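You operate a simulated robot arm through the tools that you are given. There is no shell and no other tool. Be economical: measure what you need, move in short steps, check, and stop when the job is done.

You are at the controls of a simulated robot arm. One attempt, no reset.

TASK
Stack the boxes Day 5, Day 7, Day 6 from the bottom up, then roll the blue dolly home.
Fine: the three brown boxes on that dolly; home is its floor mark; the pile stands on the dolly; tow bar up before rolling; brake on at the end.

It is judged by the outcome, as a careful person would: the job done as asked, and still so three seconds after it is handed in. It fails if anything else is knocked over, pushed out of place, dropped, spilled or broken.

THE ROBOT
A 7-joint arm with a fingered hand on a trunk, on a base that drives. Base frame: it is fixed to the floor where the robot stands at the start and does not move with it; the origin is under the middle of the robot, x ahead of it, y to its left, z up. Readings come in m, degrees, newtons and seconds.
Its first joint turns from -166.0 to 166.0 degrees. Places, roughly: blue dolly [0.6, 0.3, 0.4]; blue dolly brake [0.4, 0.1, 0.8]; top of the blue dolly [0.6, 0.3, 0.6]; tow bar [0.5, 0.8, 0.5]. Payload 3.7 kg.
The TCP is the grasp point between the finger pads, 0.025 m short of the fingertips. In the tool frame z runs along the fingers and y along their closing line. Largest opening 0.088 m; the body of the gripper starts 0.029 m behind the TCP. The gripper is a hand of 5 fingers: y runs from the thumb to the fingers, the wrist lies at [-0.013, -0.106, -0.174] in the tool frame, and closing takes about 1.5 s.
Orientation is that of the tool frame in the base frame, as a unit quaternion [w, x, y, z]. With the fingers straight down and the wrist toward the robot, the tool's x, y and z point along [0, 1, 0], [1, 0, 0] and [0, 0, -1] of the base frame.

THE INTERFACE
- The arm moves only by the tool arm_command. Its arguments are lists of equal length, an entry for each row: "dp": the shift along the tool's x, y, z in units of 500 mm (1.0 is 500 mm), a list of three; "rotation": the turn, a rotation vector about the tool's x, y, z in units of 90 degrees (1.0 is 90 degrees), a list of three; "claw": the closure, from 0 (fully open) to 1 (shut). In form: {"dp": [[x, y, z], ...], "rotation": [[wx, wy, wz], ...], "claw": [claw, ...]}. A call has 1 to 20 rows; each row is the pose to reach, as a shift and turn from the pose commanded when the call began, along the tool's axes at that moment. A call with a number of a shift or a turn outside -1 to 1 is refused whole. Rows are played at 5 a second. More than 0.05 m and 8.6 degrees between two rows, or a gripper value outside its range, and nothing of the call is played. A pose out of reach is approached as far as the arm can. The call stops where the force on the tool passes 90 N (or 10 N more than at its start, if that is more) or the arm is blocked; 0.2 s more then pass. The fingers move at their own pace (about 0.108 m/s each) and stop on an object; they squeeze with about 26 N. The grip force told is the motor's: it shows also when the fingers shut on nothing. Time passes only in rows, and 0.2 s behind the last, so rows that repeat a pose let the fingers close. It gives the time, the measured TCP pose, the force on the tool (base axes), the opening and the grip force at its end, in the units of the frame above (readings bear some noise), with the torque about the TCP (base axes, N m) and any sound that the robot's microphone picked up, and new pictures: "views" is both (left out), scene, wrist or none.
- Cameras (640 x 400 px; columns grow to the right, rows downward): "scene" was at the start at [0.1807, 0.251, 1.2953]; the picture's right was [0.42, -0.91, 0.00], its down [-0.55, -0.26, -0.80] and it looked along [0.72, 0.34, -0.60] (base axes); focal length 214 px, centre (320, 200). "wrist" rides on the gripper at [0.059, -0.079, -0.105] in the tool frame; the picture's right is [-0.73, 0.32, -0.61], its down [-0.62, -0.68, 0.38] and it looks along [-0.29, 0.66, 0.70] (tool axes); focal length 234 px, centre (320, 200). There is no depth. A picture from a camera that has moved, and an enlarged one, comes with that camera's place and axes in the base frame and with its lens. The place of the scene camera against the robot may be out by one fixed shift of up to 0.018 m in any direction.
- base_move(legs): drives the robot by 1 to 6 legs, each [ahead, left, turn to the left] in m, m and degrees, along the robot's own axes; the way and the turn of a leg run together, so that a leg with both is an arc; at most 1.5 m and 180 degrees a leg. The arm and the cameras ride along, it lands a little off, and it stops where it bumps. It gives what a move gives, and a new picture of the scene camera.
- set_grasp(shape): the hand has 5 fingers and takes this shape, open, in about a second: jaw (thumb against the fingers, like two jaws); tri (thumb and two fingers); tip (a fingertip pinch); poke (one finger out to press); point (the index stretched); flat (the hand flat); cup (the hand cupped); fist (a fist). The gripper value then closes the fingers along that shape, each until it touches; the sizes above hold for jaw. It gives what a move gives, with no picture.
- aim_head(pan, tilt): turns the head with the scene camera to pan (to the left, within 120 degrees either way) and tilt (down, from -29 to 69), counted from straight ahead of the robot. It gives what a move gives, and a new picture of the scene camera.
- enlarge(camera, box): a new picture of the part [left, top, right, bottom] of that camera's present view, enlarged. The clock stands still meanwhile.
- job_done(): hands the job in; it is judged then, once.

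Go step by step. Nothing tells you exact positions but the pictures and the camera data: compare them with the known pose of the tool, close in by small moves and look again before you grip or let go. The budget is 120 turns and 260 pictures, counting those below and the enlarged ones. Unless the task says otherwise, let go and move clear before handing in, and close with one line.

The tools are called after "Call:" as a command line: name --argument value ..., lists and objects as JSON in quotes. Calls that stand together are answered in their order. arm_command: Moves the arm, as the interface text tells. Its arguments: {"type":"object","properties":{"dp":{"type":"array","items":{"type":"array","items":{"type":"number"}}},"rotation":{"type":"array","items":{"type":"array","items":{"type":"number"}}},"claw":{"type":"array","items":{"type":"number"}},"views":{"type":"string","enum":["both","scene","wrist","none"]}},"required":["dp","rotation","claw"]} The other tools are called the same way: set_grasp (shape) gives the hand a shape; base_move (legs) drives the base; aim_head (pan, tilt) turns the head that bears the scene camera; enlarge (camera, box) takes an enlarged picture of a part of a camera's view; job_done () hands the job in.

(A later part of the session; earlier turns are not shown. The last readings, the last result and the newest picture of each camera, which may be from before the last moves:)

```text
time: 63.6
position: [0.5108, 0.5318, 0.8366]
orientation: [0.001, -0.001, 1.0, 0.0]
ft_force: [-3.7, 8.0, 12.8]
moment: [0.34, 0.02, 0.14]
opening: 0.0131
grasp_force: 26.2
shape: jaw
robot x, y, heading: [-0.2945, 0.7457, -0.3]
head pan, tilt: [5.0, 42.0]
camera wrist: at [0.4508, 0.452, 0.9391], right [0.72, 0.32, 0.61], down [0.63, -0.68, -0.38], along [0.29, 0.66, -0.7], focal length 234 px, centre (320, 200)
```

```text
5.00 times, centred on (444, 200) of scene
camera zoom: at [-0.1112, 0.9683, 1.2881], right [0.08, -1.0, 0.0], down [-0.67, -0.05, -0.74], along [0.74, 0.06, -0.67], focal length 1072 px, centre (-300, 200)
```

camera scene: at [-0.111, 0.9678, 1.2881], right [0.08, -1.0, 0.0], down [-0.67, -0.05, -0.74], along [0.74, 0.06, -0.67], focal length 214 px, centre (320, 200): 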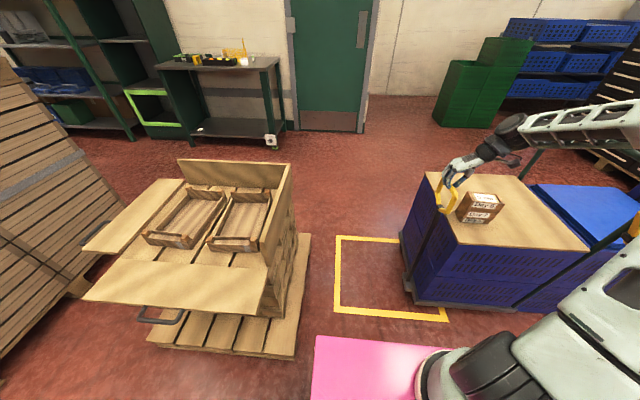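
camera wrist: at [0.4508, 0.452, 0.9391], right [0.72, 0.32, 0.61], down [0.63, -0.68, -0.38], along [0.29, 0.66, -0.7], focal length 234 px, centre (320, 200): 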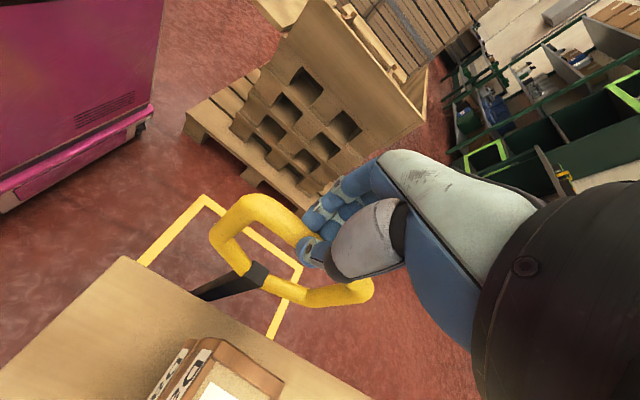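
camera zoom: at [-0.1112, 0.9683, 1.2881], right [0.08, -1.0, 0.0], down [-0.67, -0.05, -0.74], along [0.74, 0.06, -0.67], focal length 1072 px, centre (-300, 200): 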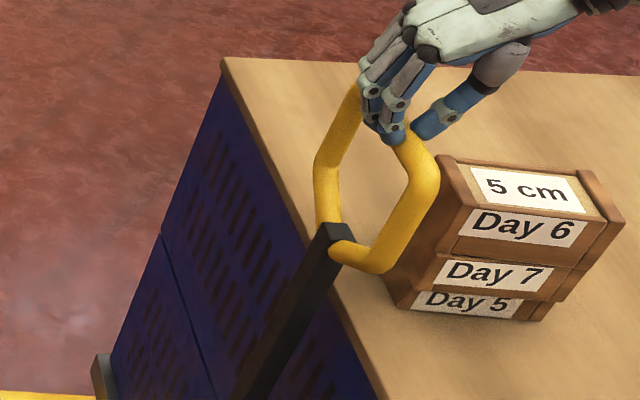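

A resistance of 8 N appears in y, perhaps the stop. I press a little further to seat it.

Call:
arm_command --dp '[[0, -0.01, 0.002], [0, -0.02, 0.004], [0, -0.03, 0.006]]' --rotation '[[0, 0, 0], [0, 0, 0], [0, 0, 0]]' --claw '[1, 1, 1]' --views "none"

Call:
enlarge --camera "scene" --box '[380, 160, 508, 240]'

```text
time: 64.4
position: [0.5107, 0.522, 0.835]
orientation: [0.001, -0.002, 1.0, 0.001]
ft_force: [-2.7, 43.3, 36.9]
moment: [1.81, -0.09, 0.15]
opening: 0.0201
grasp_force: 25.8
shape: jaw
robot x, y, heading: [-0.2953, 0.7467, -0.4]
head pan, tilt: [5.0, 42.0]
```

```text
5.00 times, centred on (444, 200) of scene
camera zoom: at [-0.1121, 0.97, 1.288], right [0.08, -1.0, 0.0], down [-0.67, -0.06, -0.74], along [0.74, 0.06, -0.67], focal length 1072 px, centre (-300, 200)
```

zoom: 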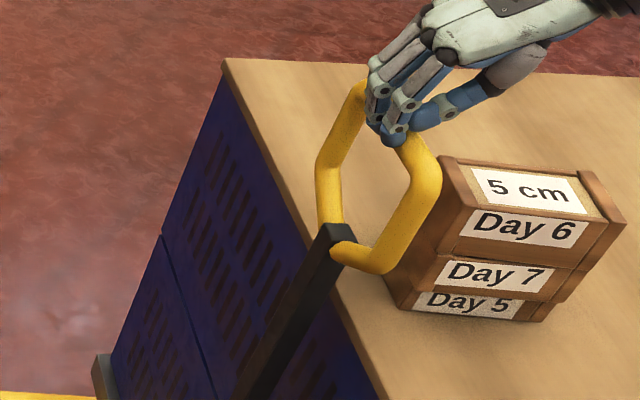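

A firm stop, so the bar is fully up. I relieve the pressure and open slowly, the fingers still ready outside in case it falls back.

Call:
arm_command --dp '[[0, 0.01, 0], [0, 0.02, 0], [0, 0.02, 0], [0, 0.02, 0], [0, 0.02, 0], [0, 0.02, 0], [0, 0.02, 0]]' --rotation '[[0, 0, 0], [0, 0, 0], [0, 0, 0], [0, 0, 0], [0, 0, 0], [0, 0, 0], [0, 0, 0]]' --claw '[1, 0.9, 0.75, 0.6, 0.4, 0.2, 0]' --views "wrist"

Call:
enlarge --camera "scene" --box '[380, 160, 508, 240]'

```text
time: 66.0
position: [0.5109, 0.5242, 0.8309]
orientation: [0.001, 0.0, 1.0, 0.0]
ft_force: [0.8, -0.1, -0.2]
moment: [-0.02, 0.0, -0.02]
opening: 0.0876
grasp_force: 0.0
shape: jaw
robot x, y, heading: [-0.3006, 0.7452, -0.4]
head pan, tilt: [5.0, 42.0]
camera wrist: at [0.451, 0.4452, 0.9351], right [0.73, 0.32, 0.61], down [0.62, -0.68, -0.38], along [0.29, 0.66, -0.7], focal length 234 px, centre (320, 200)
```

wrist: 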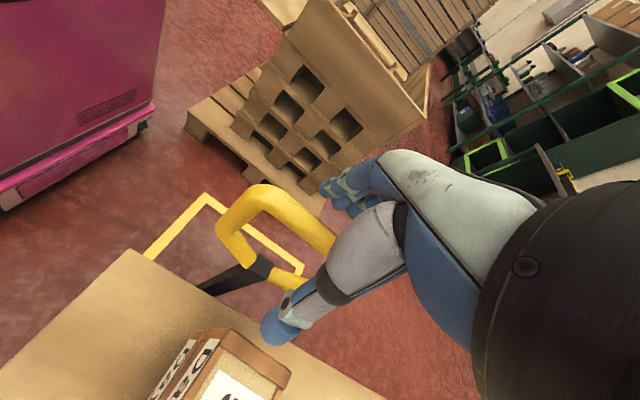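

```text
5.00 times, centred on (444, 200) of scene
camera zoom: at [-0.1106, 0.9677, 1.2881], right [0.08, -1.0, 0.0], down [-0.67, -0.05, -0.74], along [0.74, 0.06, -0.67], focal length 1072 px, centre (-300, 200)
```

zoom: 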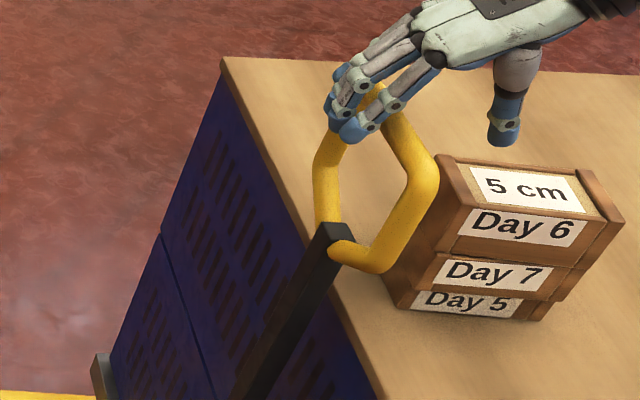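

The bar stays up by itself. I rise and rotate the hand back, and look at the brake lever.

Call:
arm_command --dp '[[0, 0, -0.08], [0, 0, -0.16], [0, 0, -0.24], [0.02, -0.0, -0.32], [0.08, -0.0, -0.36], [0.14, -0.0, -0.38], [0.2, -0.0, -0.38], [0.26, 0, -0.38], [0.3, 0, -0.38], [0.32, 0, -0.38], [0.34, 0, -0.38], [0.36, 0, -0.38], [0.38, 0, -0.38], [0.4, 0, -0.38], [0.4, 0, -0.38]]' --rotation '[[0, 0, 0], [0, 0, 0], [0, 0, 0], [0, 0, 0.08], [0, 0, 0.17], [0, 0, 0.25], [0, 0, 0.34], [0, 0, 0.43], [0, 0, 0.51], [0, 0, 0.6], [0, 0, 0.68], [0, 0, 0.77], [0, 0, 0.86], [0, 0, 0.94], [0, 0, 1.0]]' --claw '[0, 0, 0, 0, 0, 0, 0, 0, 0, 0, 0, 0, 0, 0, 0]' --views "none"

Call:
aim_head --pan -45 --tilt 40

```text
time: 69.2
position: [0.3106, 0.527, 1.021]
orientation: [0.001, 0.708, 0.707, 0.0]
ft_force: [0.1, -0.2, 0.8]
moment: [0.03, -0.02, 0.0]
opening: 0.0878
grasp_force: 0.1
shape: jaw
robot x, y, heading: [-0.2955, 0.7478, -0.6]
head pan, tilt: [5.0, 42.0]
```

```text
time: 70.3
position: [0.31, 0.5259, 1.0213]
orientation: [0.002, 0.707, 0.707, 0.0]
ft_force: [-0.4, 0.0, 0.7]
moment: [0.03, -0.05, 0.0]
opening: 0.0878
grasp_force: 0.1
shape: jaw
robot x, y, heading: [-0.2985, 0.7461, -0.3]
head pan, tilt: [-45.0, 40.0]
camera scene: at [-0.1342, 0.9006, 1.291], right [-0.71, -0.7, 0.0], down [-0.45, 0.46, -0.77], along [0.54, -0.54, -0.64], focal length 214 px, centre (320, 200)
```

scene: 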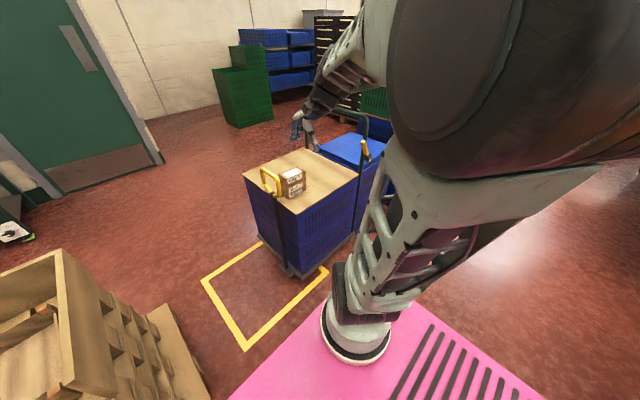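

I retract the hand and drive right 0.6 m to face the brake and handle.

Call:
arm_command --dp '[[0, -0.08, -0.02], [0, -0.16, -0.04], [0, -0.24, -0.06], [0, -0.32, -0.08]]' --rotation '[[0, 0, 0], [0, 0, 0], [0, 0, 0], [0, 0, 0]]' --claw '[0, 0, 0, 0]' --views "none"

Call:
base_move --legs '[[0, -0.6, 0]]'

Call:
aim_head --pan -25 --tilt 30

```text
time: 71.3
position: [0.1498, 0.5246, 1.0633]
orientation: [0.001, 0.707, 0.707, 0.0]
ft_force: [-0.6, -0.4, 0.6]
moment: [0.0, 0.03, -0.05]
opening: 0.0878
grasp_force: 0.0
shape: jaw
robot x, y, heading: [-0.2967, 0.7452, -0.4]
head pan, tilt: [-45.0, 40.0]
```

```text
time: 74.7
position: [0.1438, -0.0762, 1.0617]
orientation: [0.001, 0.708, 0.707, 0.0]
ft_force: [-0.6, 0.1, 0.0]
moment: [0.01, 0.02, 0.0]
opening: 0.0879
grasp_force: 0.0
shape: jaw
robot x, y, heading: [-0.2998, 0.1466, -0.6]
head pan, tilt: [-45.0, 40.0]
camera scene: at [-0.1383, 0.2996, 1.291], right [-0.71, -0.7, 0.0], down [-0.45, 0.46, -0.77], along [0.54, -0.55, -0.64], focal length 214 px, centre (320, 200)
```

scene: 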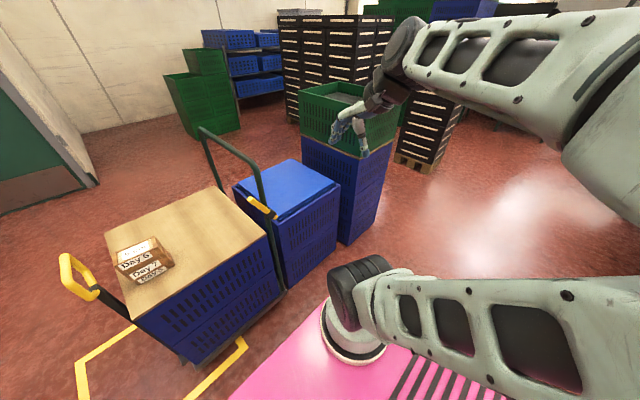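

```text
time: 75.6
position: [0.1445, -0.0765, 1.0625]
orientation: [0.001, 0.708, 0.706, 0.0]
ft_force: [0.1, 0.4, 0.1]
moment: [-0.02, -0.04, 0.02]
opening: 0.0877
grasp_force: 0.1
shape: jaw
robot x, y, heading: [-0.3033, 0.1454, -0.6]
head pan, tilt: [-25.0, 30.0]
camera scene: at [-0.1162, 0.3212, 1.3063], right [-0.43, -0.9, 0.0], down [-0.45, 0.22, -0.87], along [0.78, -0.37, -0.5], focal length 214 px, centre (320, 200)
```

scene: 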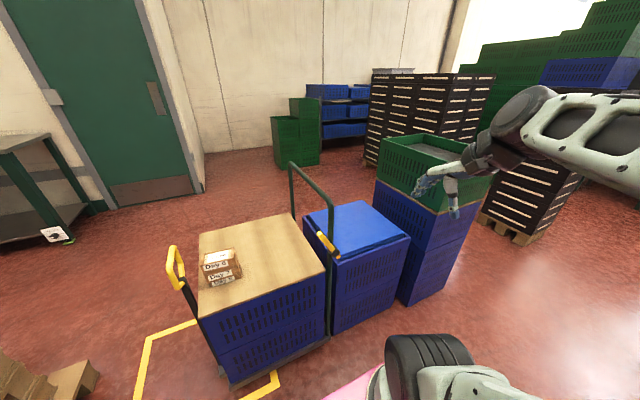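

Call:
enlarge --camera "scene" --box '[270, 150, 390, 225]'

Call:
enlarge --camera "scene" --box '[305, 220, 353, 250]'

Call:
enlarge --camera "scene" --box '[180, 270, 360, 382]'

```text
5.33 times, centred on (330, 188) of scene
camera zoom: at [-0.1162, 0.3212, 1.3063], right [-0.43, -0.9, 0.0], down [-0.45, 0.22, -0.87], along [0.78, -0.37, -0.5], focal length 1144 px, centre (267, 267)
```

zoom: 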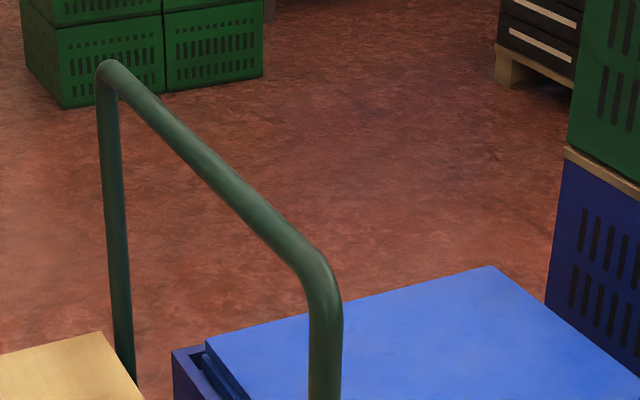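

```text
13.33 times, centred on (329, 235) of scene
camera zoom: at [-0.1162, 0.3212, 1.3063], right [-0.43, -0.9, 0.0], down [-0.45, 0.22, -0.87], along [0.78, -0.37, -0.5], focal length 2860 px, centre (200, -267)
```

zoom: 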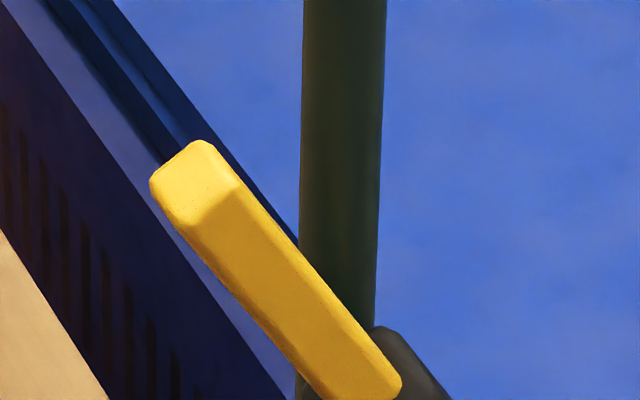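

```text
3.56 times, centred on (270, 326) of scene
camera zoom: at [-0.1162, 0.3212, 1.3063], right [-0.43, -0.9, 0.0], down [-0.45, 0.22, -0.87], along [0.78, -0.37, -0.5], focal length 763 px, centre (498, -248)
```

zoom: 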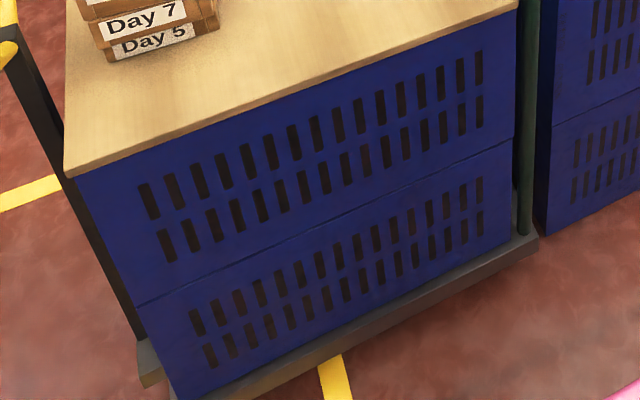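

The lever pivots on the near post (≈(0.40,0.02,0.74)) with its tip at ≈(0.39,0.086,0.86); the crossbar is at y≈0.04, z≈0.96, x 0.42–0.79. I bring the hand over the crossbar with yaw −90° (fingers behind it) to test whether the dolly is braked.

Call:
arm_command --dp '[[0, 0, -0.09], [0.02, 0.07, -0.13], [0.04, 0.15, -0.15], [0.06, 0.23, -0.15], [0.08, 0.31, -0.15], [0.1, 0.39, -0.15], [0.12, 0.47, -0.15], [0.14, 0.55, -0.15], [0.16, 0.63, -0.15], [0.18, 0.7, -0.15], [0.2, 0.77, -0.15], [0.22, 0.84, -0.15], [0.243, 0.911, -0.15]]' --rotation '[[0, 0, 0], [0, 0, 0.08], [0, 0, 0.17], [0, 0, 0.25], [0, 0, 0.34], [0, 0, 0.43], [0, 0, 0.51], [0, 0, 0.6], [0, 0, 0.68], [0, 0, 0.77], [0, 0, 0.86], [0, 0, 0.94], [0, 0, 1.0]]' --claw '[0, 0, 0, 0, 0, 0, 0, 0, 0, 0, 0, 0, 0]'

```text
time: 78.4
position: [0.6004, 0.0427, 1.1396]
orientation: [0.0, 1.0, -0.004, 0.001]
ft_force: [-0.3, -0.6, 0.0]
moment: [0.03, -0.03, 0.0]
opening: 0.0879
grasp_force: 0.2
shape: jaw
robot x, y, heading: [-0.3032, 0.148, -0.9]
head pan, tilt: [-25.0, 30.0]
camera scene: at [-0.1166, 0.3211, 1.3065], right [-0.43, -0.9, 0.0], down [-0.45, 0.22, -0.87], along [0.78, -0.37, -0.5], focal length 214 px, centre (320, 200)
camera wrist: at [0.6579, 0.1204, 1.2431], right [-0.73, -0.32, 0.61], down [-0.62, 0.68, -0.39], along [-0.29, -0.66, -0.7], focal length 234 px, centre (320, 200)
```

scene: 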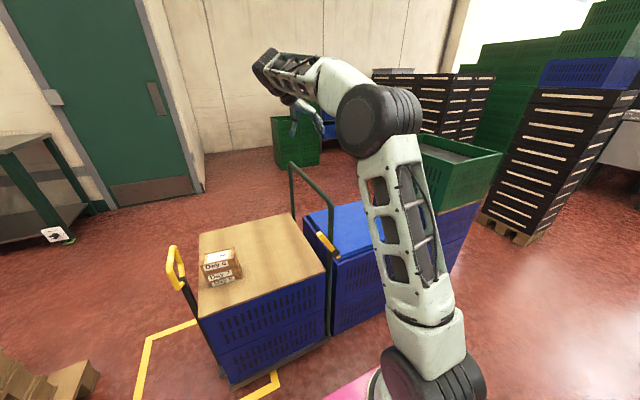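
wrist: 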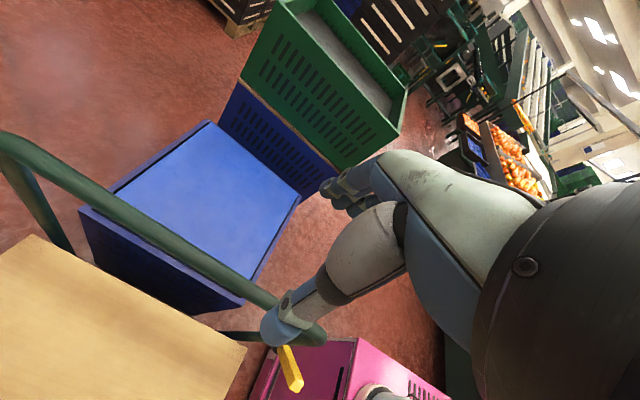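

From the wrist view the crossbar is at y≈0.034, z≈0.95. I lower the hand around it.

Call:
arm_command --dp '[[0, 0.031, 0.06], [0, 0.031, 0.14], [0, 0.031, 0.22], [0, 0.031, 0.3], [0, 0.031, 0.36]]' --rotation '[[0, 0, 0], [0, 0, 0], [0, 0, 0], [0, 0, 0], [0, 0, 0]]' --claw '[0, 0, 0, 0, 0]' --views "wrist"

Call:
enlarge --camera "scene" --box '[270, 130, 366, 190]'

```text
time: 79.6
position: [0.601, 0.027, 0.9572]
orientation: [0.002, 1.0, -0.002, 0.002]
ft_force: [-0.5, -0.5, 0.2]
moment: [0.0, -0.02, 0.0]
opening: 0.0877
grasp_force: 0.0
shape: jaw
robot x, y, heading: [-0.3027, 0.1453, -0.6]
head pan, tilt: [-25.0, 30.0]
camera wrist: at [0.6592, 0.104, 1.0611], right [-0.73, -0.32, 0.61], down [-0.62, 0.68, -0.39], along [-0.29, -0.66, -0.7], focal length 234 px, centre (320, 200)
```

wrist: 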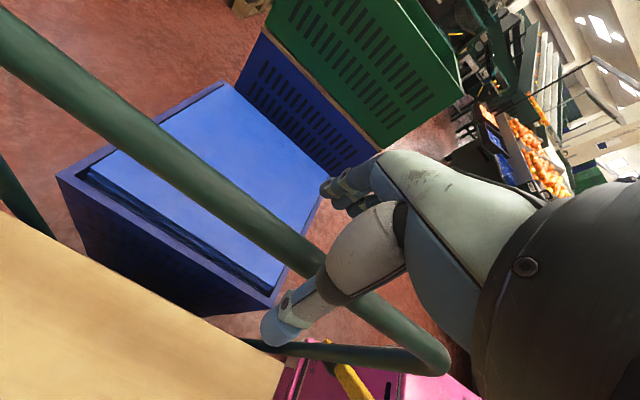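

```text
6.67 times, centred on (318, 160) of scene
camera zoom: at [-0.1162, 0.3212, 1.3064], right [-0.43, -0.9, 0.0], down [-0.45, 0.22, -0.87], along [0.78, -0.37, -0.5], focal length 1430 px, centre (333, 467)
```

zoom: 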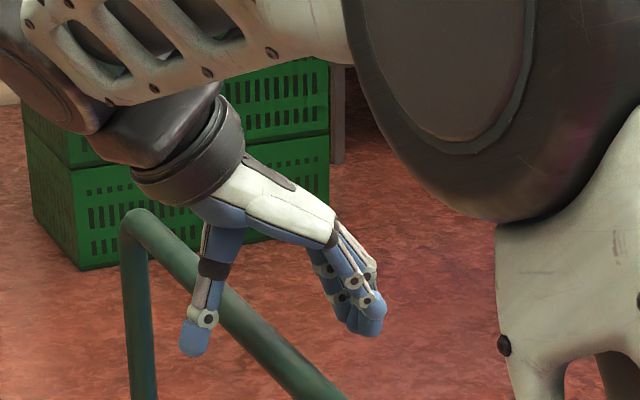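

Bar lies between thumb and fingers. I close on it.

Call:
arm_command --dp '[[0, 0, 0], [0, 0, 0], [0, 0, 0], [0, 0, 0], [0, 0, 0], [0, 0, 0], [0, 0, 0], [0, 0, 0]]' --rotation '[[0, 0, 0], [0, 0, 0], [0, 0, 0], [0, 0, 0], [0, 0, 0], [0, 0, 0], [0, 0, 0], [0, 0, 0]]' --claw '[0.2, 0.4, 0.6, 0.8, 1, 1, 1, 1]' --views "wrist"

Call:
enlarge --camera "scene" --box '[180, 200, 356, 310]'

```text
time: 81.4
position: [0.601, 0.0267, 0.9596]
orientation: [0.001, 1.0, -0.002, 0.002]
ft_force: [2.8, 0.9, 17.2]
moment: [0.09, -0.04, 0.09]
opening: 0.0099
grasp_force: 25.9
shape: jaw
robot x, y, heading: [-0.304, 0.1481, -0.6]
head pan, tilt: [-25.0, 30.0]
camera wrist: at [0.6589, 0.1048, 1.0624], right [-0.73, -0.32, 0.6], down [-0.62, 0.68, -0.39], along [-0.29, -0.66, -0.7], focal length 234 px, centre (320, 200)
```

wrist: 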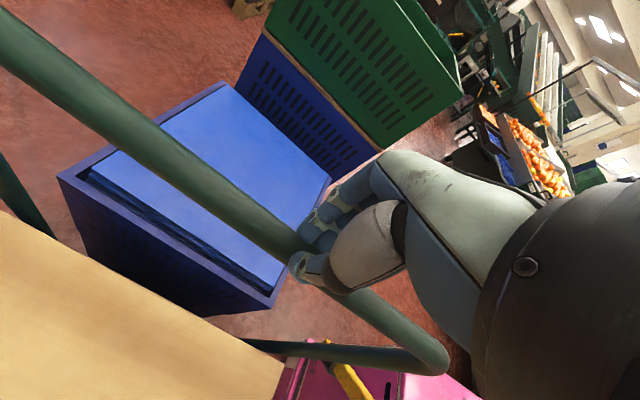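

```text
3.64 times, centred on (268, 255) of scene
camera zoom: at [-0.1166, 0.3214, 1.3064], right [-0.43, -0.9, 0.0], down [-0.45, 0.22, -0.87], along [0.78, -0.37, -0.5], focal length 780 px, centre (509, 0)
```

zoom: 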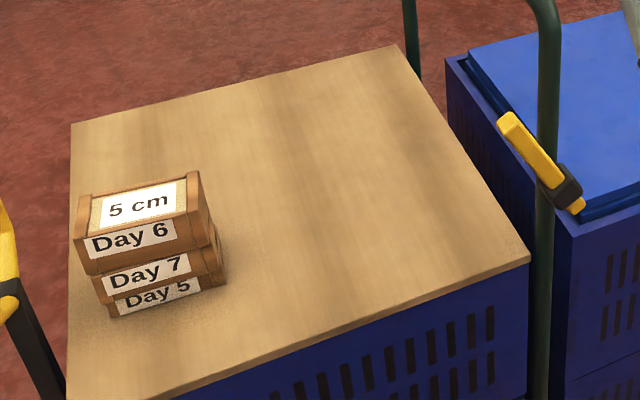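

Gripped. Now a gentle 1.5 cm test push in +y to feel whether the brake is on.

Call:
arm_command --dp '[[0, -0.008, 0], [0, -0.016, 0], [0, -0.024, 0], [0, -0.03, 0]]' --rotation '[[0, 0, 0], [0, 0, 0], [0, 0, 0], [0, 0, 0]]' --claw '[1, 1, 1, 1]' --views "none"

Call:
enlarge --camera "scene" --box '[180, 200, 356, 310]'

```text
time: 82.4
position: [0.599, 0.0369, 0.9602]
orientation: [0.003, 1.0, -0.004, 0.001]
ft_force: [6.2, -38.0, 34.8]
moment: [-1.47, -0.02, 0.26]
opening: 0.0093
grasp_force: 26.6
shape: jaw
robot x, y, heading: [-0.302, 0.149, -0.9]
head pan, tilt: [-25.0, 30.0]
```

```text
3.64 times, centred on (268, 255) of scene
camera zoom: at [-0.117, 0.3195, 1.3067], right [-0.43, -0.9, 0.0], down [-0.45, 0.22, -0.87], along [0.78, -0.37, -0.5], focal length 780 px, centre (509, 0)
```

zoom: 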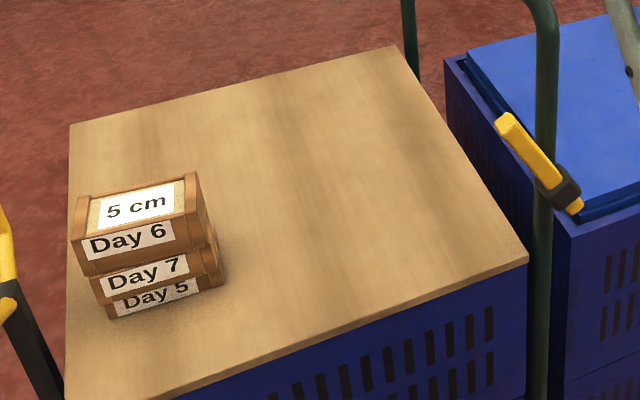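

The dolly holds against 38 N: the brake is on with the lever leaning toward +y, so it must be flipped toward −y. I relax, let go of the crossbar and rise.

Call:
arm_command --dp '[[0, 0.015, 0], [0, 0.028, 0], [0, 0.028, 0], [0, 0.028, 0], [0, 0.028, 0], [0, 0.028, 0], [0, 0.028, 0], [0, 0.028, -0.06], [0, 0.028, -0.14], [0, 0.028, -0.22], [0, 0.028, -0.3]]' --rotation '[[0, 0, 0], [0, 0, 0], [0, 0, 0], [0, 0, 0], [0, 0, 0], [0, 0, 0], [0, 0, 0], [0, 0, 0], [0, 0, 0], [0, 0, 0], [0, 0, 0]]' --claw '[1, 0.8, 0.5, 0.2, 0, 0, 0, 0, 0, 0, 0]' --views "none"

```text
time: 84.8
position: [0.5995, 0.0289, 1.1067]
orientation: [0.0, 1.0, -0.002, 0.0]
ft_force: [1.1, -0.2, -0.4]
moment: [0.0, 0.01, -0.01]
opening: 0.0876
grasp_force: 0.0
shape: jaw
robot x, y, heading: [-0.3003, 0.1465, -0.6]
head pan, tilt: [-25.0, 30.0]
```

Call:
arm_command --dp '[[-0.058, -0.032, 0], [-0.117, -0.063, 0], [-0.175, -0.095, 0], [-0.233, -0.127, 0], [-0.292, -0.158, 0], [-0.35, -0.19, 0], [-0.408, -0.222, 0], [-0.467, -0.253, 0], [-0.525, -0.285, 0.0], [-0.583, -0.317, 0.02], [-0.642, -0.348, 0.06], [-0.7, -0.38, 0.1]]' --rotation '[[0, 0, -0.083], [0, 0, -0.167], [0, 0, -0.25], [0, 0, -0.333], [0, 0, -0.417], [0, 0, -0.5], [0, 0, -0.583], [0, 0, -0.667], [0, 0, -0.75], [0, 0, -0.833], [0, 0, -0.917], [0, 0, -1.0]]' --claw '[0, 0, 0, 0, 0, 0, 0, 0, 0, 0.3, 0.6, 1]' --views "wrist"

```text
time: 87.4
position: [0.2505, 0.2182, 1.0562]
orientation: [0.001, 0.708, 0.706, 0.0]
ft_force: [-0.3, 0.4, -0.6]
moment: [0.01, -0.01, 0.0]
opening: 0.0
grasp_force: 11.0
shape: jaw
robot x, y, heading: [-0.3029, 0.1493, -0.7]
head pan, tilt: [-25.0, 30.0]
camera wrist: at [0.1705, 0.2776, 1.1598], right [0.32, -0.73, 0.61], down [-0.68, -0.62, -0.38], along [0.66, -0.29, -0.69], focal length 234 px, centre (320, 200)
```

wrist: 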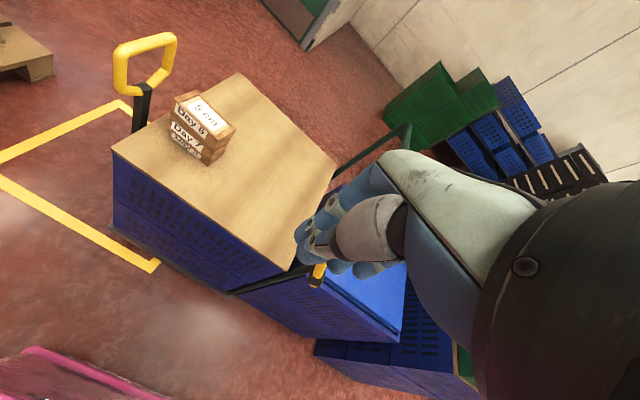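

The hand is closed as a blunt tool. I pitch it 50° forward so that the palm stays clear of the handle post when I push the lever.

Call:
arm_command --dp '[[-0.005, 0.014, 0.036], [-0.01, 0.029, 0.072], [-0.015, 0.043, 0.108], [-0.02, 0.057, 0.144], [-0.026, 0.071, 0.18], [-0.031, 0.086, 0.216], [-0.036, 0.1, 0.252]]' --rotation '[[-0.08, 0, 0], [-0.16, 0, 0], [-0.24, 0, 0], [-0.32, 0, 0], [-0.4, 0, 0], [-0.48, 0, 0], [-0.556, 0, 0]]' --claw '[1, 1, 1, 1, 1, 1, 1]'

```text
time: 89.1
position: [0.3255, 0.296, 1.0015]
orientation: [0.251, 0.596, 0.685, 0.335]
ft_force: [0.4, 0.4, 0.1]
moment: [0.0, 0.0, 0.01]
opening: 0.0
grasp_force: 25.6
shape: jaw
out of reach, approached as far as the arm can: row 4, 5, 6, 7
robot x, y, heading: [-0.3, 0.1447, -0.9]
head pan, tilt: [-25.0, 30.0]
stopped in row 7: the arm was blocked; the commanded pose is now the measured one
camera scene: at [-0.1204, 0.3017, 1.3099], right [-0.43, -0.9, -0.02], down [-0.45, 0.23, -0.86], along [0.78, -0.37, -0.5], focal length 214 px, centre (320, 200)
camera wrist: at [0.1854, 0.3303, 1.0117], right [-0.13, -0.79, 0.6], down [-0.06, -0.6, -0.8], along [0.99, -0.13, 0.03], focal length 234 px, centre (320, 200)
```

scene: 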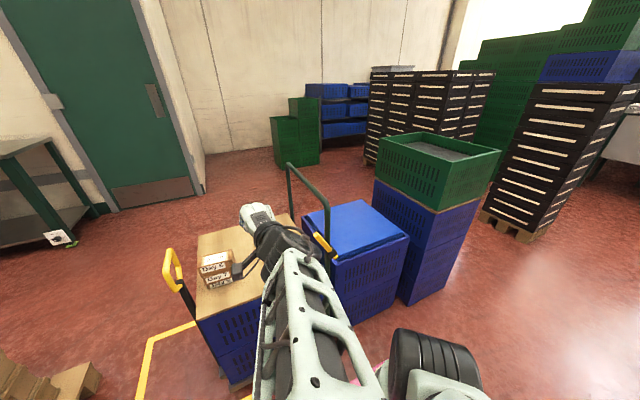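
wrist: 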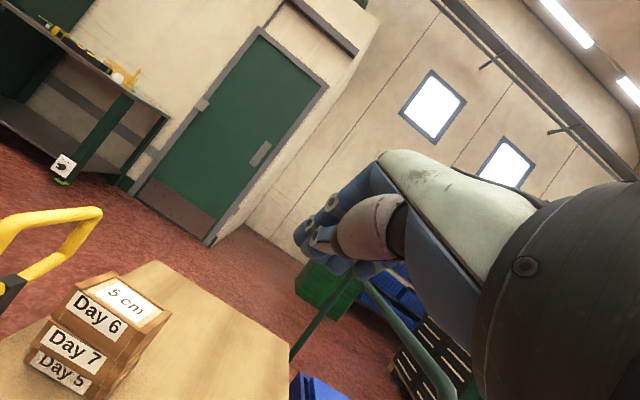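

That pose is out of reach so close to the robot, and the arm was blocked. I undo the tilt, and will work from further left, where the lever is at a comfortable distance.

Call:
arm_command --dp '[[-0.018, -0.004, -0.03], [-0.035, -0.007, -0.06], [-0.053, -0.011, -0.09], [-0.07, -0.014, -0.12], [-0.088, -0.018, -0.15], [-0.105, -0.021, -0.18], [-0.123, -0.025, -0.208]]' --rotation '[[0.078, -0.011, 0.012], [0.156, -0.022, 0.024], [0.234, -0.033, 0.036], [0.311, -0.045, 0.047], [0.389, -0.056, 0.059], [0.467, -0.067, 0.071], [0.545, -0.078, 0.083]]' --claw '[1, 1, 1, 1, 1, 1, 1]' --views "none"

Call:
base_move --legs '[[0, 0.43, 0]]'

```text
time: 90.7
position: [0.2548, 0.2302, 1.055]
orientation: [0.008, 0.713, 0.701, -0.008]
ft_force: [-0.3, 0.6, 0.4]
moment: [0.06, 0.0, -0.03]
opening: 0.0
grasp_force: 26.0
shape: jaw
robot x, y, heading: [-0.3044, 0.1465, -0.7]
head pan, tilt: [-25.0, 30.0]
```

```text
time: 93.4
position: [0.2611, 0.6673, 1.0547]
orientation: [0.009, 0.713, 0.701, -0.008]
ft_force: [0.5, -0.2, 0.3]
moment: [0.02, 0.02, 0.01]
opening: 0.0
grasp_force: 25.5
shape: jaw
robot x, y, heading: [-0.2967, 0.5828, -0.6]
head pan, tilt: [-25.0, 30.0]
camera scene: at [-0.1117, 0.7562, 1.3064], right [-0.43, -0.9, 0.0], down [-0.45, 0.22, -0.87], along [0.78, -0.37, -0.5], focal length 214 px, centre (320, 200)
```

scene: 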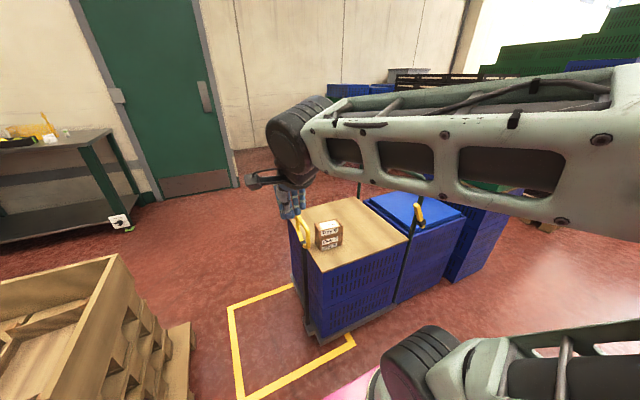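

I sweep the closed hand right toward the lever at safe height, pitching it 30° forward on the way.

Call:
arm_command --dp '[[-0.07, 0.012, 0.018], [-0.139, 0.023, 0.035], [-0.209, 0.035, 0.053], [-0.278, 0.047, 0.07], [-0.348, 0.058, 0.088], [-0.417, 0.07, 0.105], [-0.487, 0.082, 0.123], [-0.556, 0.093, 0.14], [-0.626, 0.105, 0.158], [-0.695, 0.117, 0.175], [-0.765, 0.128, 0.193], [-0.834, 0.14, 0.21]]' --rotation '[[-0.028, 0.001, 0], [-0.056, 0.002, 0], [-0.083, 0.004, 0], [-0.111, 0.005, 0], [-0.139, 0.006, 0], [-0.167, 0.007, 0], [-0.194, 0.008, 0], [-0.222, 0.01, 0], [-0.25, 0.011, 0], [-0.278, 0.012, 0], [-0.306, 0.013, 0], [-0.333, 0.0144, 0]]' --claw '[1, 1, 1, 1, 1, 1, 1, 1, 1, 1, 1, 1]'

```text
time: 96.0
position: [0.3239, 0.2471, 0.9586]
orientation: [0.186, 0.687, 0.679, 0.183]
ft_force: [-0.3, -0.2, -0.6]
moment: [-0.02, 0.01, 0.02]
opening: 0.0001
grasp_force: 25.8
shape: jaw
robot x, y, heading: [-0.3006, 0.5779, -0.5]
head pan, tilt: [-25.0, 30.0]
camera scene: at [-0.1117, 0.7563, 1.3064], right [-0.43, -0.9, 0.0], down [-0.45, 0.22, -0.87], along [0.78, -0.37, -0.5], focal length 214 px, centre (320, 200)
camera wrist: at [0.2025, 0.3049, 1.0085], right [-0.04, -0.73, 0.69], down [-0.4, -0.62, -0.67], along [0.91, -0.3, -0.27], focal length 234 px, centre (320, 200)
```

scene: 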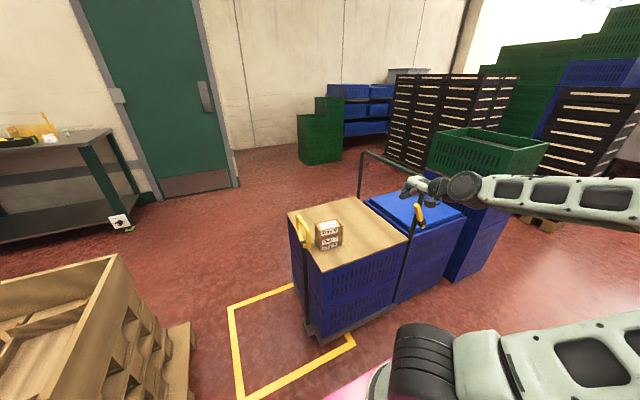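
wrist: 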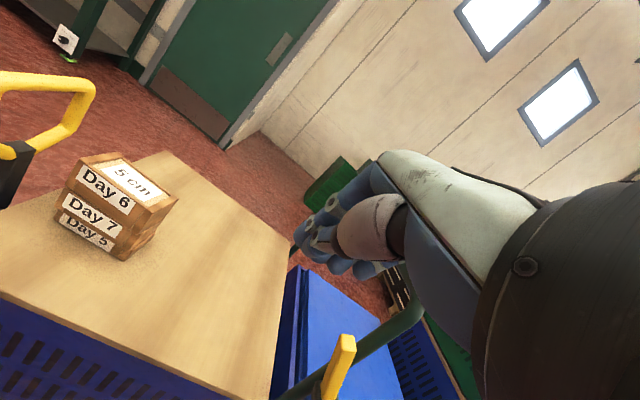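

Call:
enlarge --camera "scene" --box '[370, 155, 450, 235]'

Call:
enlarge --camera "wrist" --box '[260, 270, 440, 400]'

```text
5.00 times, centred on (410, 195) of scene
camera zoom: at [-0.1117, 0.7563, 1.3064], right [-0.43, -0.9, 0.0], down [-0.45, 0.22, -0.87], along [0.78, -0.37, -0.5], focal length 1072 px, centre (-130, 225)
```

zoom: 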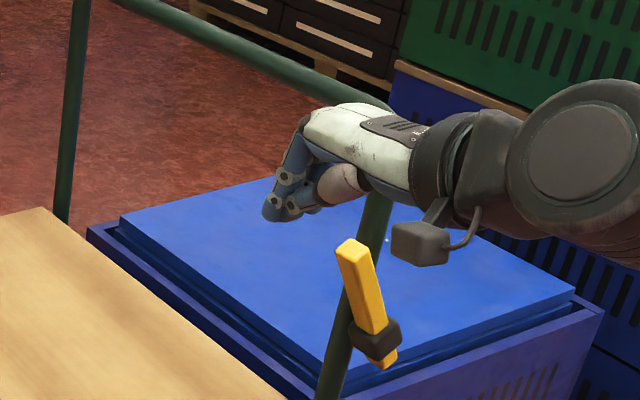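

```text
3.08 times, centred on (350, 335) of wrist
camera zoom: at [0.2025, 0.3049, 1.0085], right [-0.04, -0.73, 0.69], down [-0.4, -0.62, -0.67], along [0.91, -0.3, -0.27], focal length 720 px, centre (228, -215)
```

zoom: 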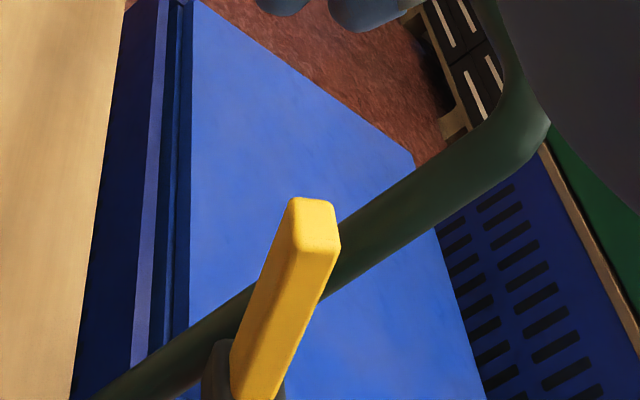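

The lever tip is near (0.39,0.085,0.85). I lower the hand to its left side (+y), not touching yet.

Call:
arm_command --dp '[[-0.038, -0.008, 0.061], [-0.077, -0.015, 0.122], [-0.115, -0.023, 0.183], [-0.154, -0.03, 0.244]]' --rotation '[[0, 0, 0], [0, 0, 0], [0, 0, 0], [0, 0, 0]]' --claw '[1, 1, 1, 1]' --views "wrist"

Call:
enlarge --camera "scene" --box '[370, 155, 450, 235]'

```text
time: 97.0
position: [0.369, 0.1676, 0.8461]
orientation: [0.187, 0.687, 0.678, 0.183]
ft_force: [-0.3, 0.3, -1.7]
moment: [0.0, 0.0, 0.02]
opening: 0.0
grasp_force: 25.8
shape: jaw
robot x, y, heading: [-0.2982, 0.5799, -0.7]
head pan, tilt: [-25.0, 30.0]
camera wrist: at [0.2491, 0.2268, 0.8959], right [-0.04, -0.72, 0.69], down [-0.4, -0.62, -0.67], along [0.91, -0.3, -0.27], focal length 234 px, centre (320, 200)
```

wrist: 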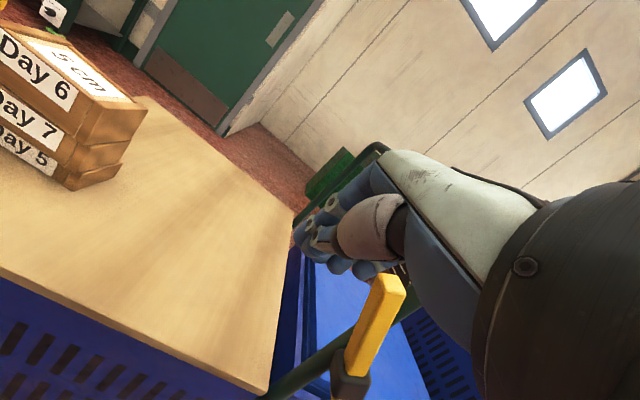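

```text
5.00 times, centred on (410, 195) of scene
camera zoom: at [-0.1117, 0.7562, 1.3064], right [-0.43, -0.9, 0.0], down [-0.45, 0.22, -0.87], along [0.78, -0.37, -0.5], focal length 1072 px, centre (-130, 225)
```

zoom: 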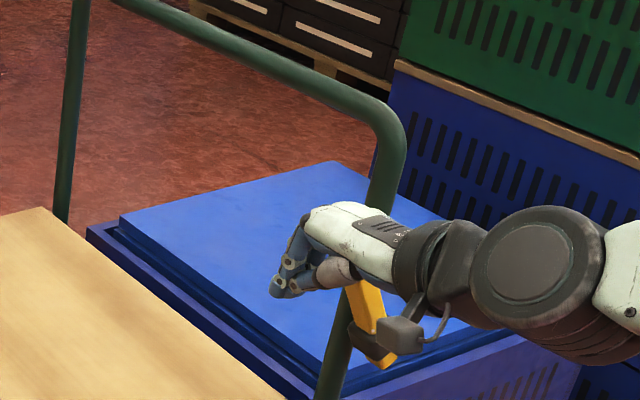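

The tip is at (0.379,0.10,0.846), just 2 cm beyond the hand's side. I push in −y, first stage.

Call:
arm_command --dp '[[-0.03, 0, 0], [-0.06, 0, 0], [-0.09, 0, 0], [-0.12, 0, 0], [-0.15, 0, 0]]' --rotation '[[0, 0, 0], [0, 0, 0], [0, 0, 0], [0, 0, 0], [0, 0, 0]]' --claw '[1, 1, 1, 1, 1]' --views "wrist"

Call:
enlarge --camera "scene" --box '[370, 155, 450, 235]'

```text
time: 98.2
position: [0.3669, 0.092, 0.8477]
orientation: [0.185, 0.687, 0.678, 0.183]
ft_force: [-6.8, 4.8, 9.1]
moment: [-0.18, -0.17, -0.08]
opening: 0.0001
grasp_force: 26.4
shape: jaw
robot x, y, heading: [-0.2963, 0.5813, -0.5]
head pan, tilt: [-25.0, 30.0]
camera wrist: at [0.2478, 0.1514, 0.8965], right [-0.04, -0.73, 0.69], down [-0.4, -0.62, -0.67], along [0.91, -0.3, -0.27], focal length 234 px, centre (320, 200)
```

wrist: 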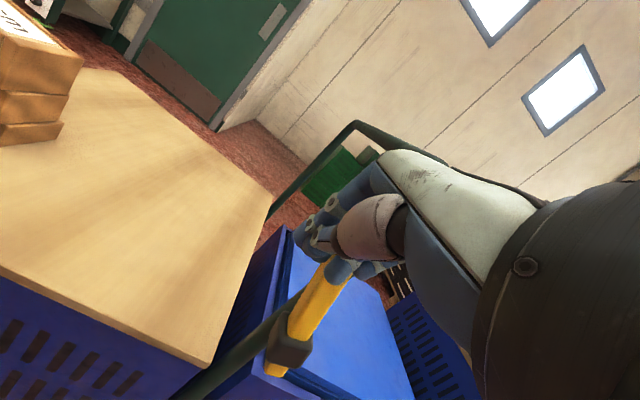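

```text
5.00 times, centred on (410, 195) of scene
camera zoom: at [-0.1122, 0.7565, 1.3064], right [-0.43, -0.9, 0.0], down [-0.45, 0.22, -0.87], along [0.78, -0.37, -0.5], focal length 1072 px, centre (-130, 225)
```

zoom: 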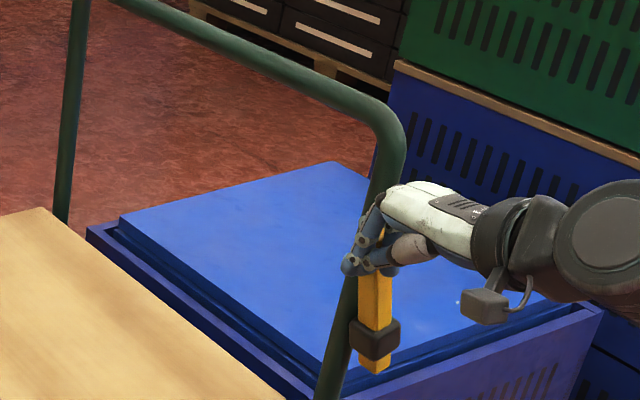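

The lever is swinging along. I continue the push in −y.

Call:
arm_command --dp '[[-0.03, 0, 0], [-0.06, 0, 0], [-0.09, 0, 0], [-0.12, 0, 0]]' --rotation '[[0, 0, 0], [0, 0, 0], [0, 0, 0], [0, 0, 0]]' --claw '[1, 1, 1, 1]' --views "wrist"

Call:
enlarge --camera "scene" --box '[370, 155, 450, 235]'

```text
time: 99.2
position: [0.3683, 0.0332, 0.8464]
orientation: [0.185, 0.687, 0.679, 0.182]
ft_force: [-10.1, 5.9, 0.3]
moment: [0.25, -0.18, -0.2]
opening: 0.0002
grasp_force: 26.0
shape: jaw
robot x, y, heading: [-0.2972, 0.584, -0.4]
head pan, tilt: [-25.0, 30.0]
camera wrist: at [0.2473, 0.092, 0.8951], right [-0.03, -0.73, 0.69], down [-0.4, -0.62, -0.67], along [0.91, -0.3, -0.27], focal length 234 px, centre (320, 200)
```

wrist: 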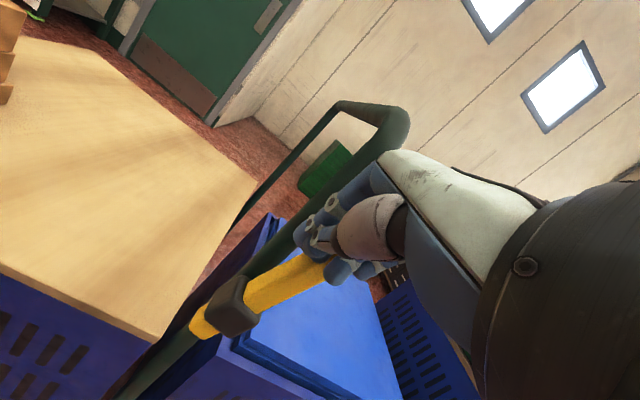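

```text
5.00 times, centred on (410, 195) of scene
camera zoom: at [-0.112, 0.7562, 1.3064], right [-0.43, -0.9, 0.0], down [-0.45, 0.22, -0.87], along [0.78, -0.37, -0.5], focal length 1072 px, centre (-130, 225)
```

zoom: 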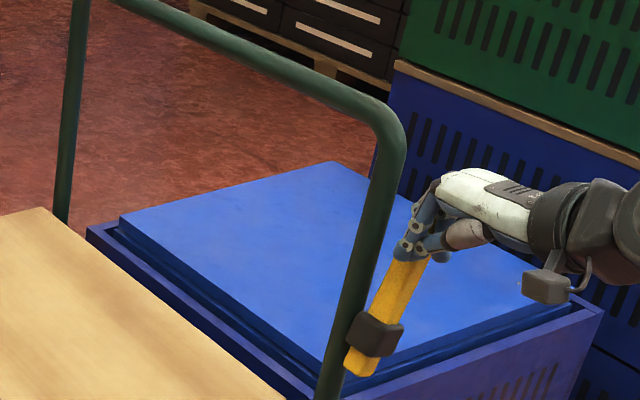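

The lever has swung past upright. I push further to find its end.

Call:
arm_command --dp '[[-0.025, 0, 0.005], [-0.05, 0, 0.012], [-0.075, 0, 0.02], [-0.1, 0, 0.03]]' --rotation '[[0, 0, 0], [0, 0, 0], [0, 0, 0], [0, 0, 0]]' --claw '[1, 1, 1, 1]' --views "wrist"

Call:
enlarge --camera "scene" --box '[370, 155, 450, 235]'

```text
time: 100.1
position: [0.3789, 0.0092, 0.8443]
orientation: [0.182, 0.678, 0.687, 0.187]
ft_force: [-25.9, 24.8, 24.6]
moment: [-0.36, 0.04, -0.74]
opening: 0.0
grasp_force: 25.9
shape: jaw
robot x, y, heading: [-0.2948, 0.5834, -0.3]
head pan, tilt: [-25.0, 30.0]
stopped in row 4: the force on the tool passed its limit at 106 N (the readings are from after the stop); the commanded pose is now the measured one
camera wrist: at [0.2561, 0.0645, 0.8926], right [-0.02, -0.73, 0.68], down [-0.39, -0.63, -0.68], along [0.92, -0.28, -0.27], focal length 234 px, centre (320, 200)
```

wrist: 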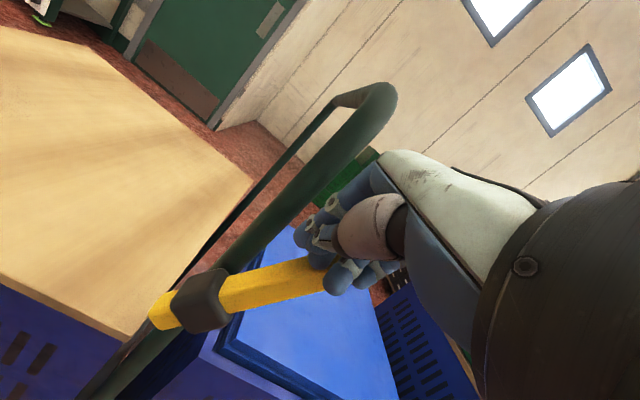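

```text
5.00 times, centred on (410, 195) of scene
camera zoom: at [-0.1139, 0.7591, 1.3064], right [-0.43, -0.9, 0.0], down [-0.45, 0.21, -0.87], along [0.78, -0.37, -0.5], focal length 1072 px, centre (-130, 225)
```

zoom: 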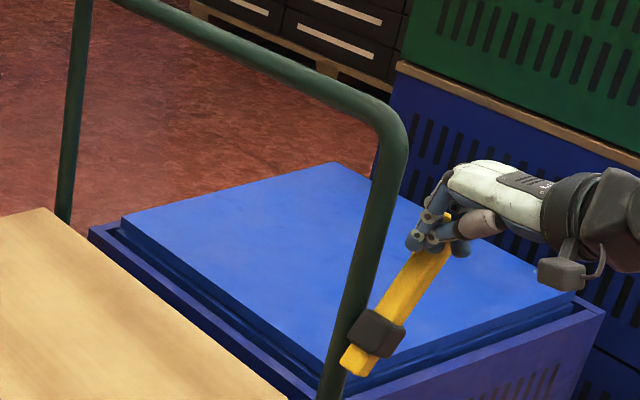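

That was its end stop: lever is over toward −y, the brake should be off. I back the hand away in +y and up.

Call:
arm_command --dp '[[0.03, 0, 0], [0.08, 0, 0], [0.14, 0, 0], [0.2, 0, 0], [0.24, 0.03, -0.06], [0.26, 0.06, -0.13], [0.28, 0.09, -0.2], [0.3, 0.12, -0.27]]' --rotation '[[0, 0, 0], [0, 0, 0], [0, 0, 0], [0, 0, 0], [0, 0, 0], [0, 0, 0], [0, 0, 0], [0, 0, 0]]' --claw '[1, 1, 1, 1, 1, 1, 1, 1]' --views "none"

Call:
enlarge --camera "scene" --box '[290, 145, 450, 245]'

```text
time: 101.9
position: [0.3617, 0.1549, 0.9882]
orientation: [0.181, 0.68, 0.685, 0.187]
ft_force: [0.3, -0.3, -1.2]
moment: [-0.02, -0.01, 0.04]
opening: 0.0
grasp_force: 25.5
shape: jaw
robot x, y, heading: [-0.2967, 0.5863, -0.4]
head pan, tilt: [-25.0, 30.0]
```

```text
4.00 times, centred on (370, 195) of scene
camera zoom: at [-0.1121, 0.7574, 1.3064], right [-0.43, -0.9, 0.0], down [-0.45, 0.22, -0.87], along [0.78, -0.37, -0.5], focal length 858 px, centre (120, 220)
```

zoom: 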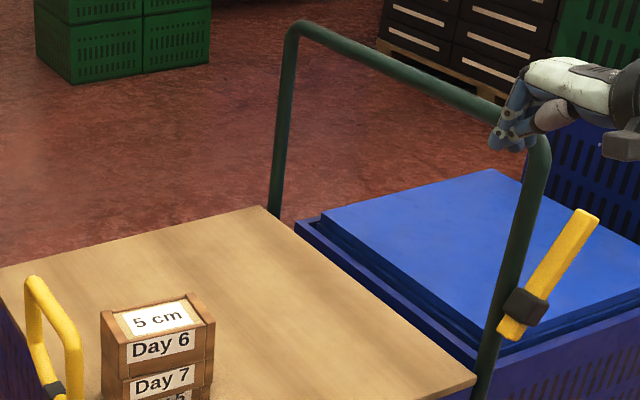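

The lever rests toward −y. Now I raise, level and yaw the hand to −90° again, moving over the crossbar, fingers opening.

Call:
arm_command --dp '[[0, 0.04, -0.069], [0, 0.08, -0.139], [0, 0.12, -0.208], [-0.028, 0.168, -0.186], [-0.056, 0.217, -0.163], [-0.083, 0.265, -0.141], [-0.111, 0.313, -0.119], [-0.139, 0.361, -0.097], [-0.167, 0.41, -0.075], [-0.194, 0.458, -0.052], [-0.222, 0.506, -0.03], [-0.25, 0.554, -0.008]]' --rotation '[[0.0216, -0.0223, 0.0817], [0.0432, -0.0445, 0.1633], [0.0648, -0.0668, 0.245], [0.0863, -0.089, 0.3267], [0.1079, -0.1113, 0.4083], [0.1295, -0.1335, 0.49], [0.1511, -0.1558, 0.5717], [0.1727, -0.178, 0.6533], [0.1943, -0.2003, 0.735], [0.2158, -0.2225, 0.8167], [0.2374, -0.2448, 0.8983], [0.259, -0.267, 0.98]]' --claw '[1, 1, 0.8, 0.6, 0.4, 0.2, 0, 0, 0, 0, 0, 0]' --views "wrist"

```text
time: 104.5
position: [0.6009, 0.0326, 1.1308]
orientation: [0.0, 1.0, -0.001, 0.001]
ft_force: [0.1, 1.4, 2.2]
moment: [-0.06, 0.0, 0.0]
opening: 0.0879
grasp_force: 0.0
shape: jaw
robot x, y, heading: [-0.2995, 0.5827, -0.4]
head pan, tilt: [-25.0, 30.0]
camera wrist: at [0.6581, 0.1103, 1.2346], right [-0.73, -0.32, 0.61], down [-0.62, 0.68, -0.38], along [-0.29, -0.66, -0.7], focal length 234 px, centre (320, 200)
```

wrist: 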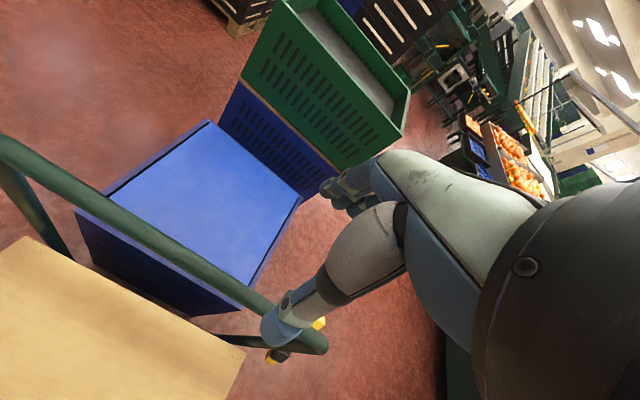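

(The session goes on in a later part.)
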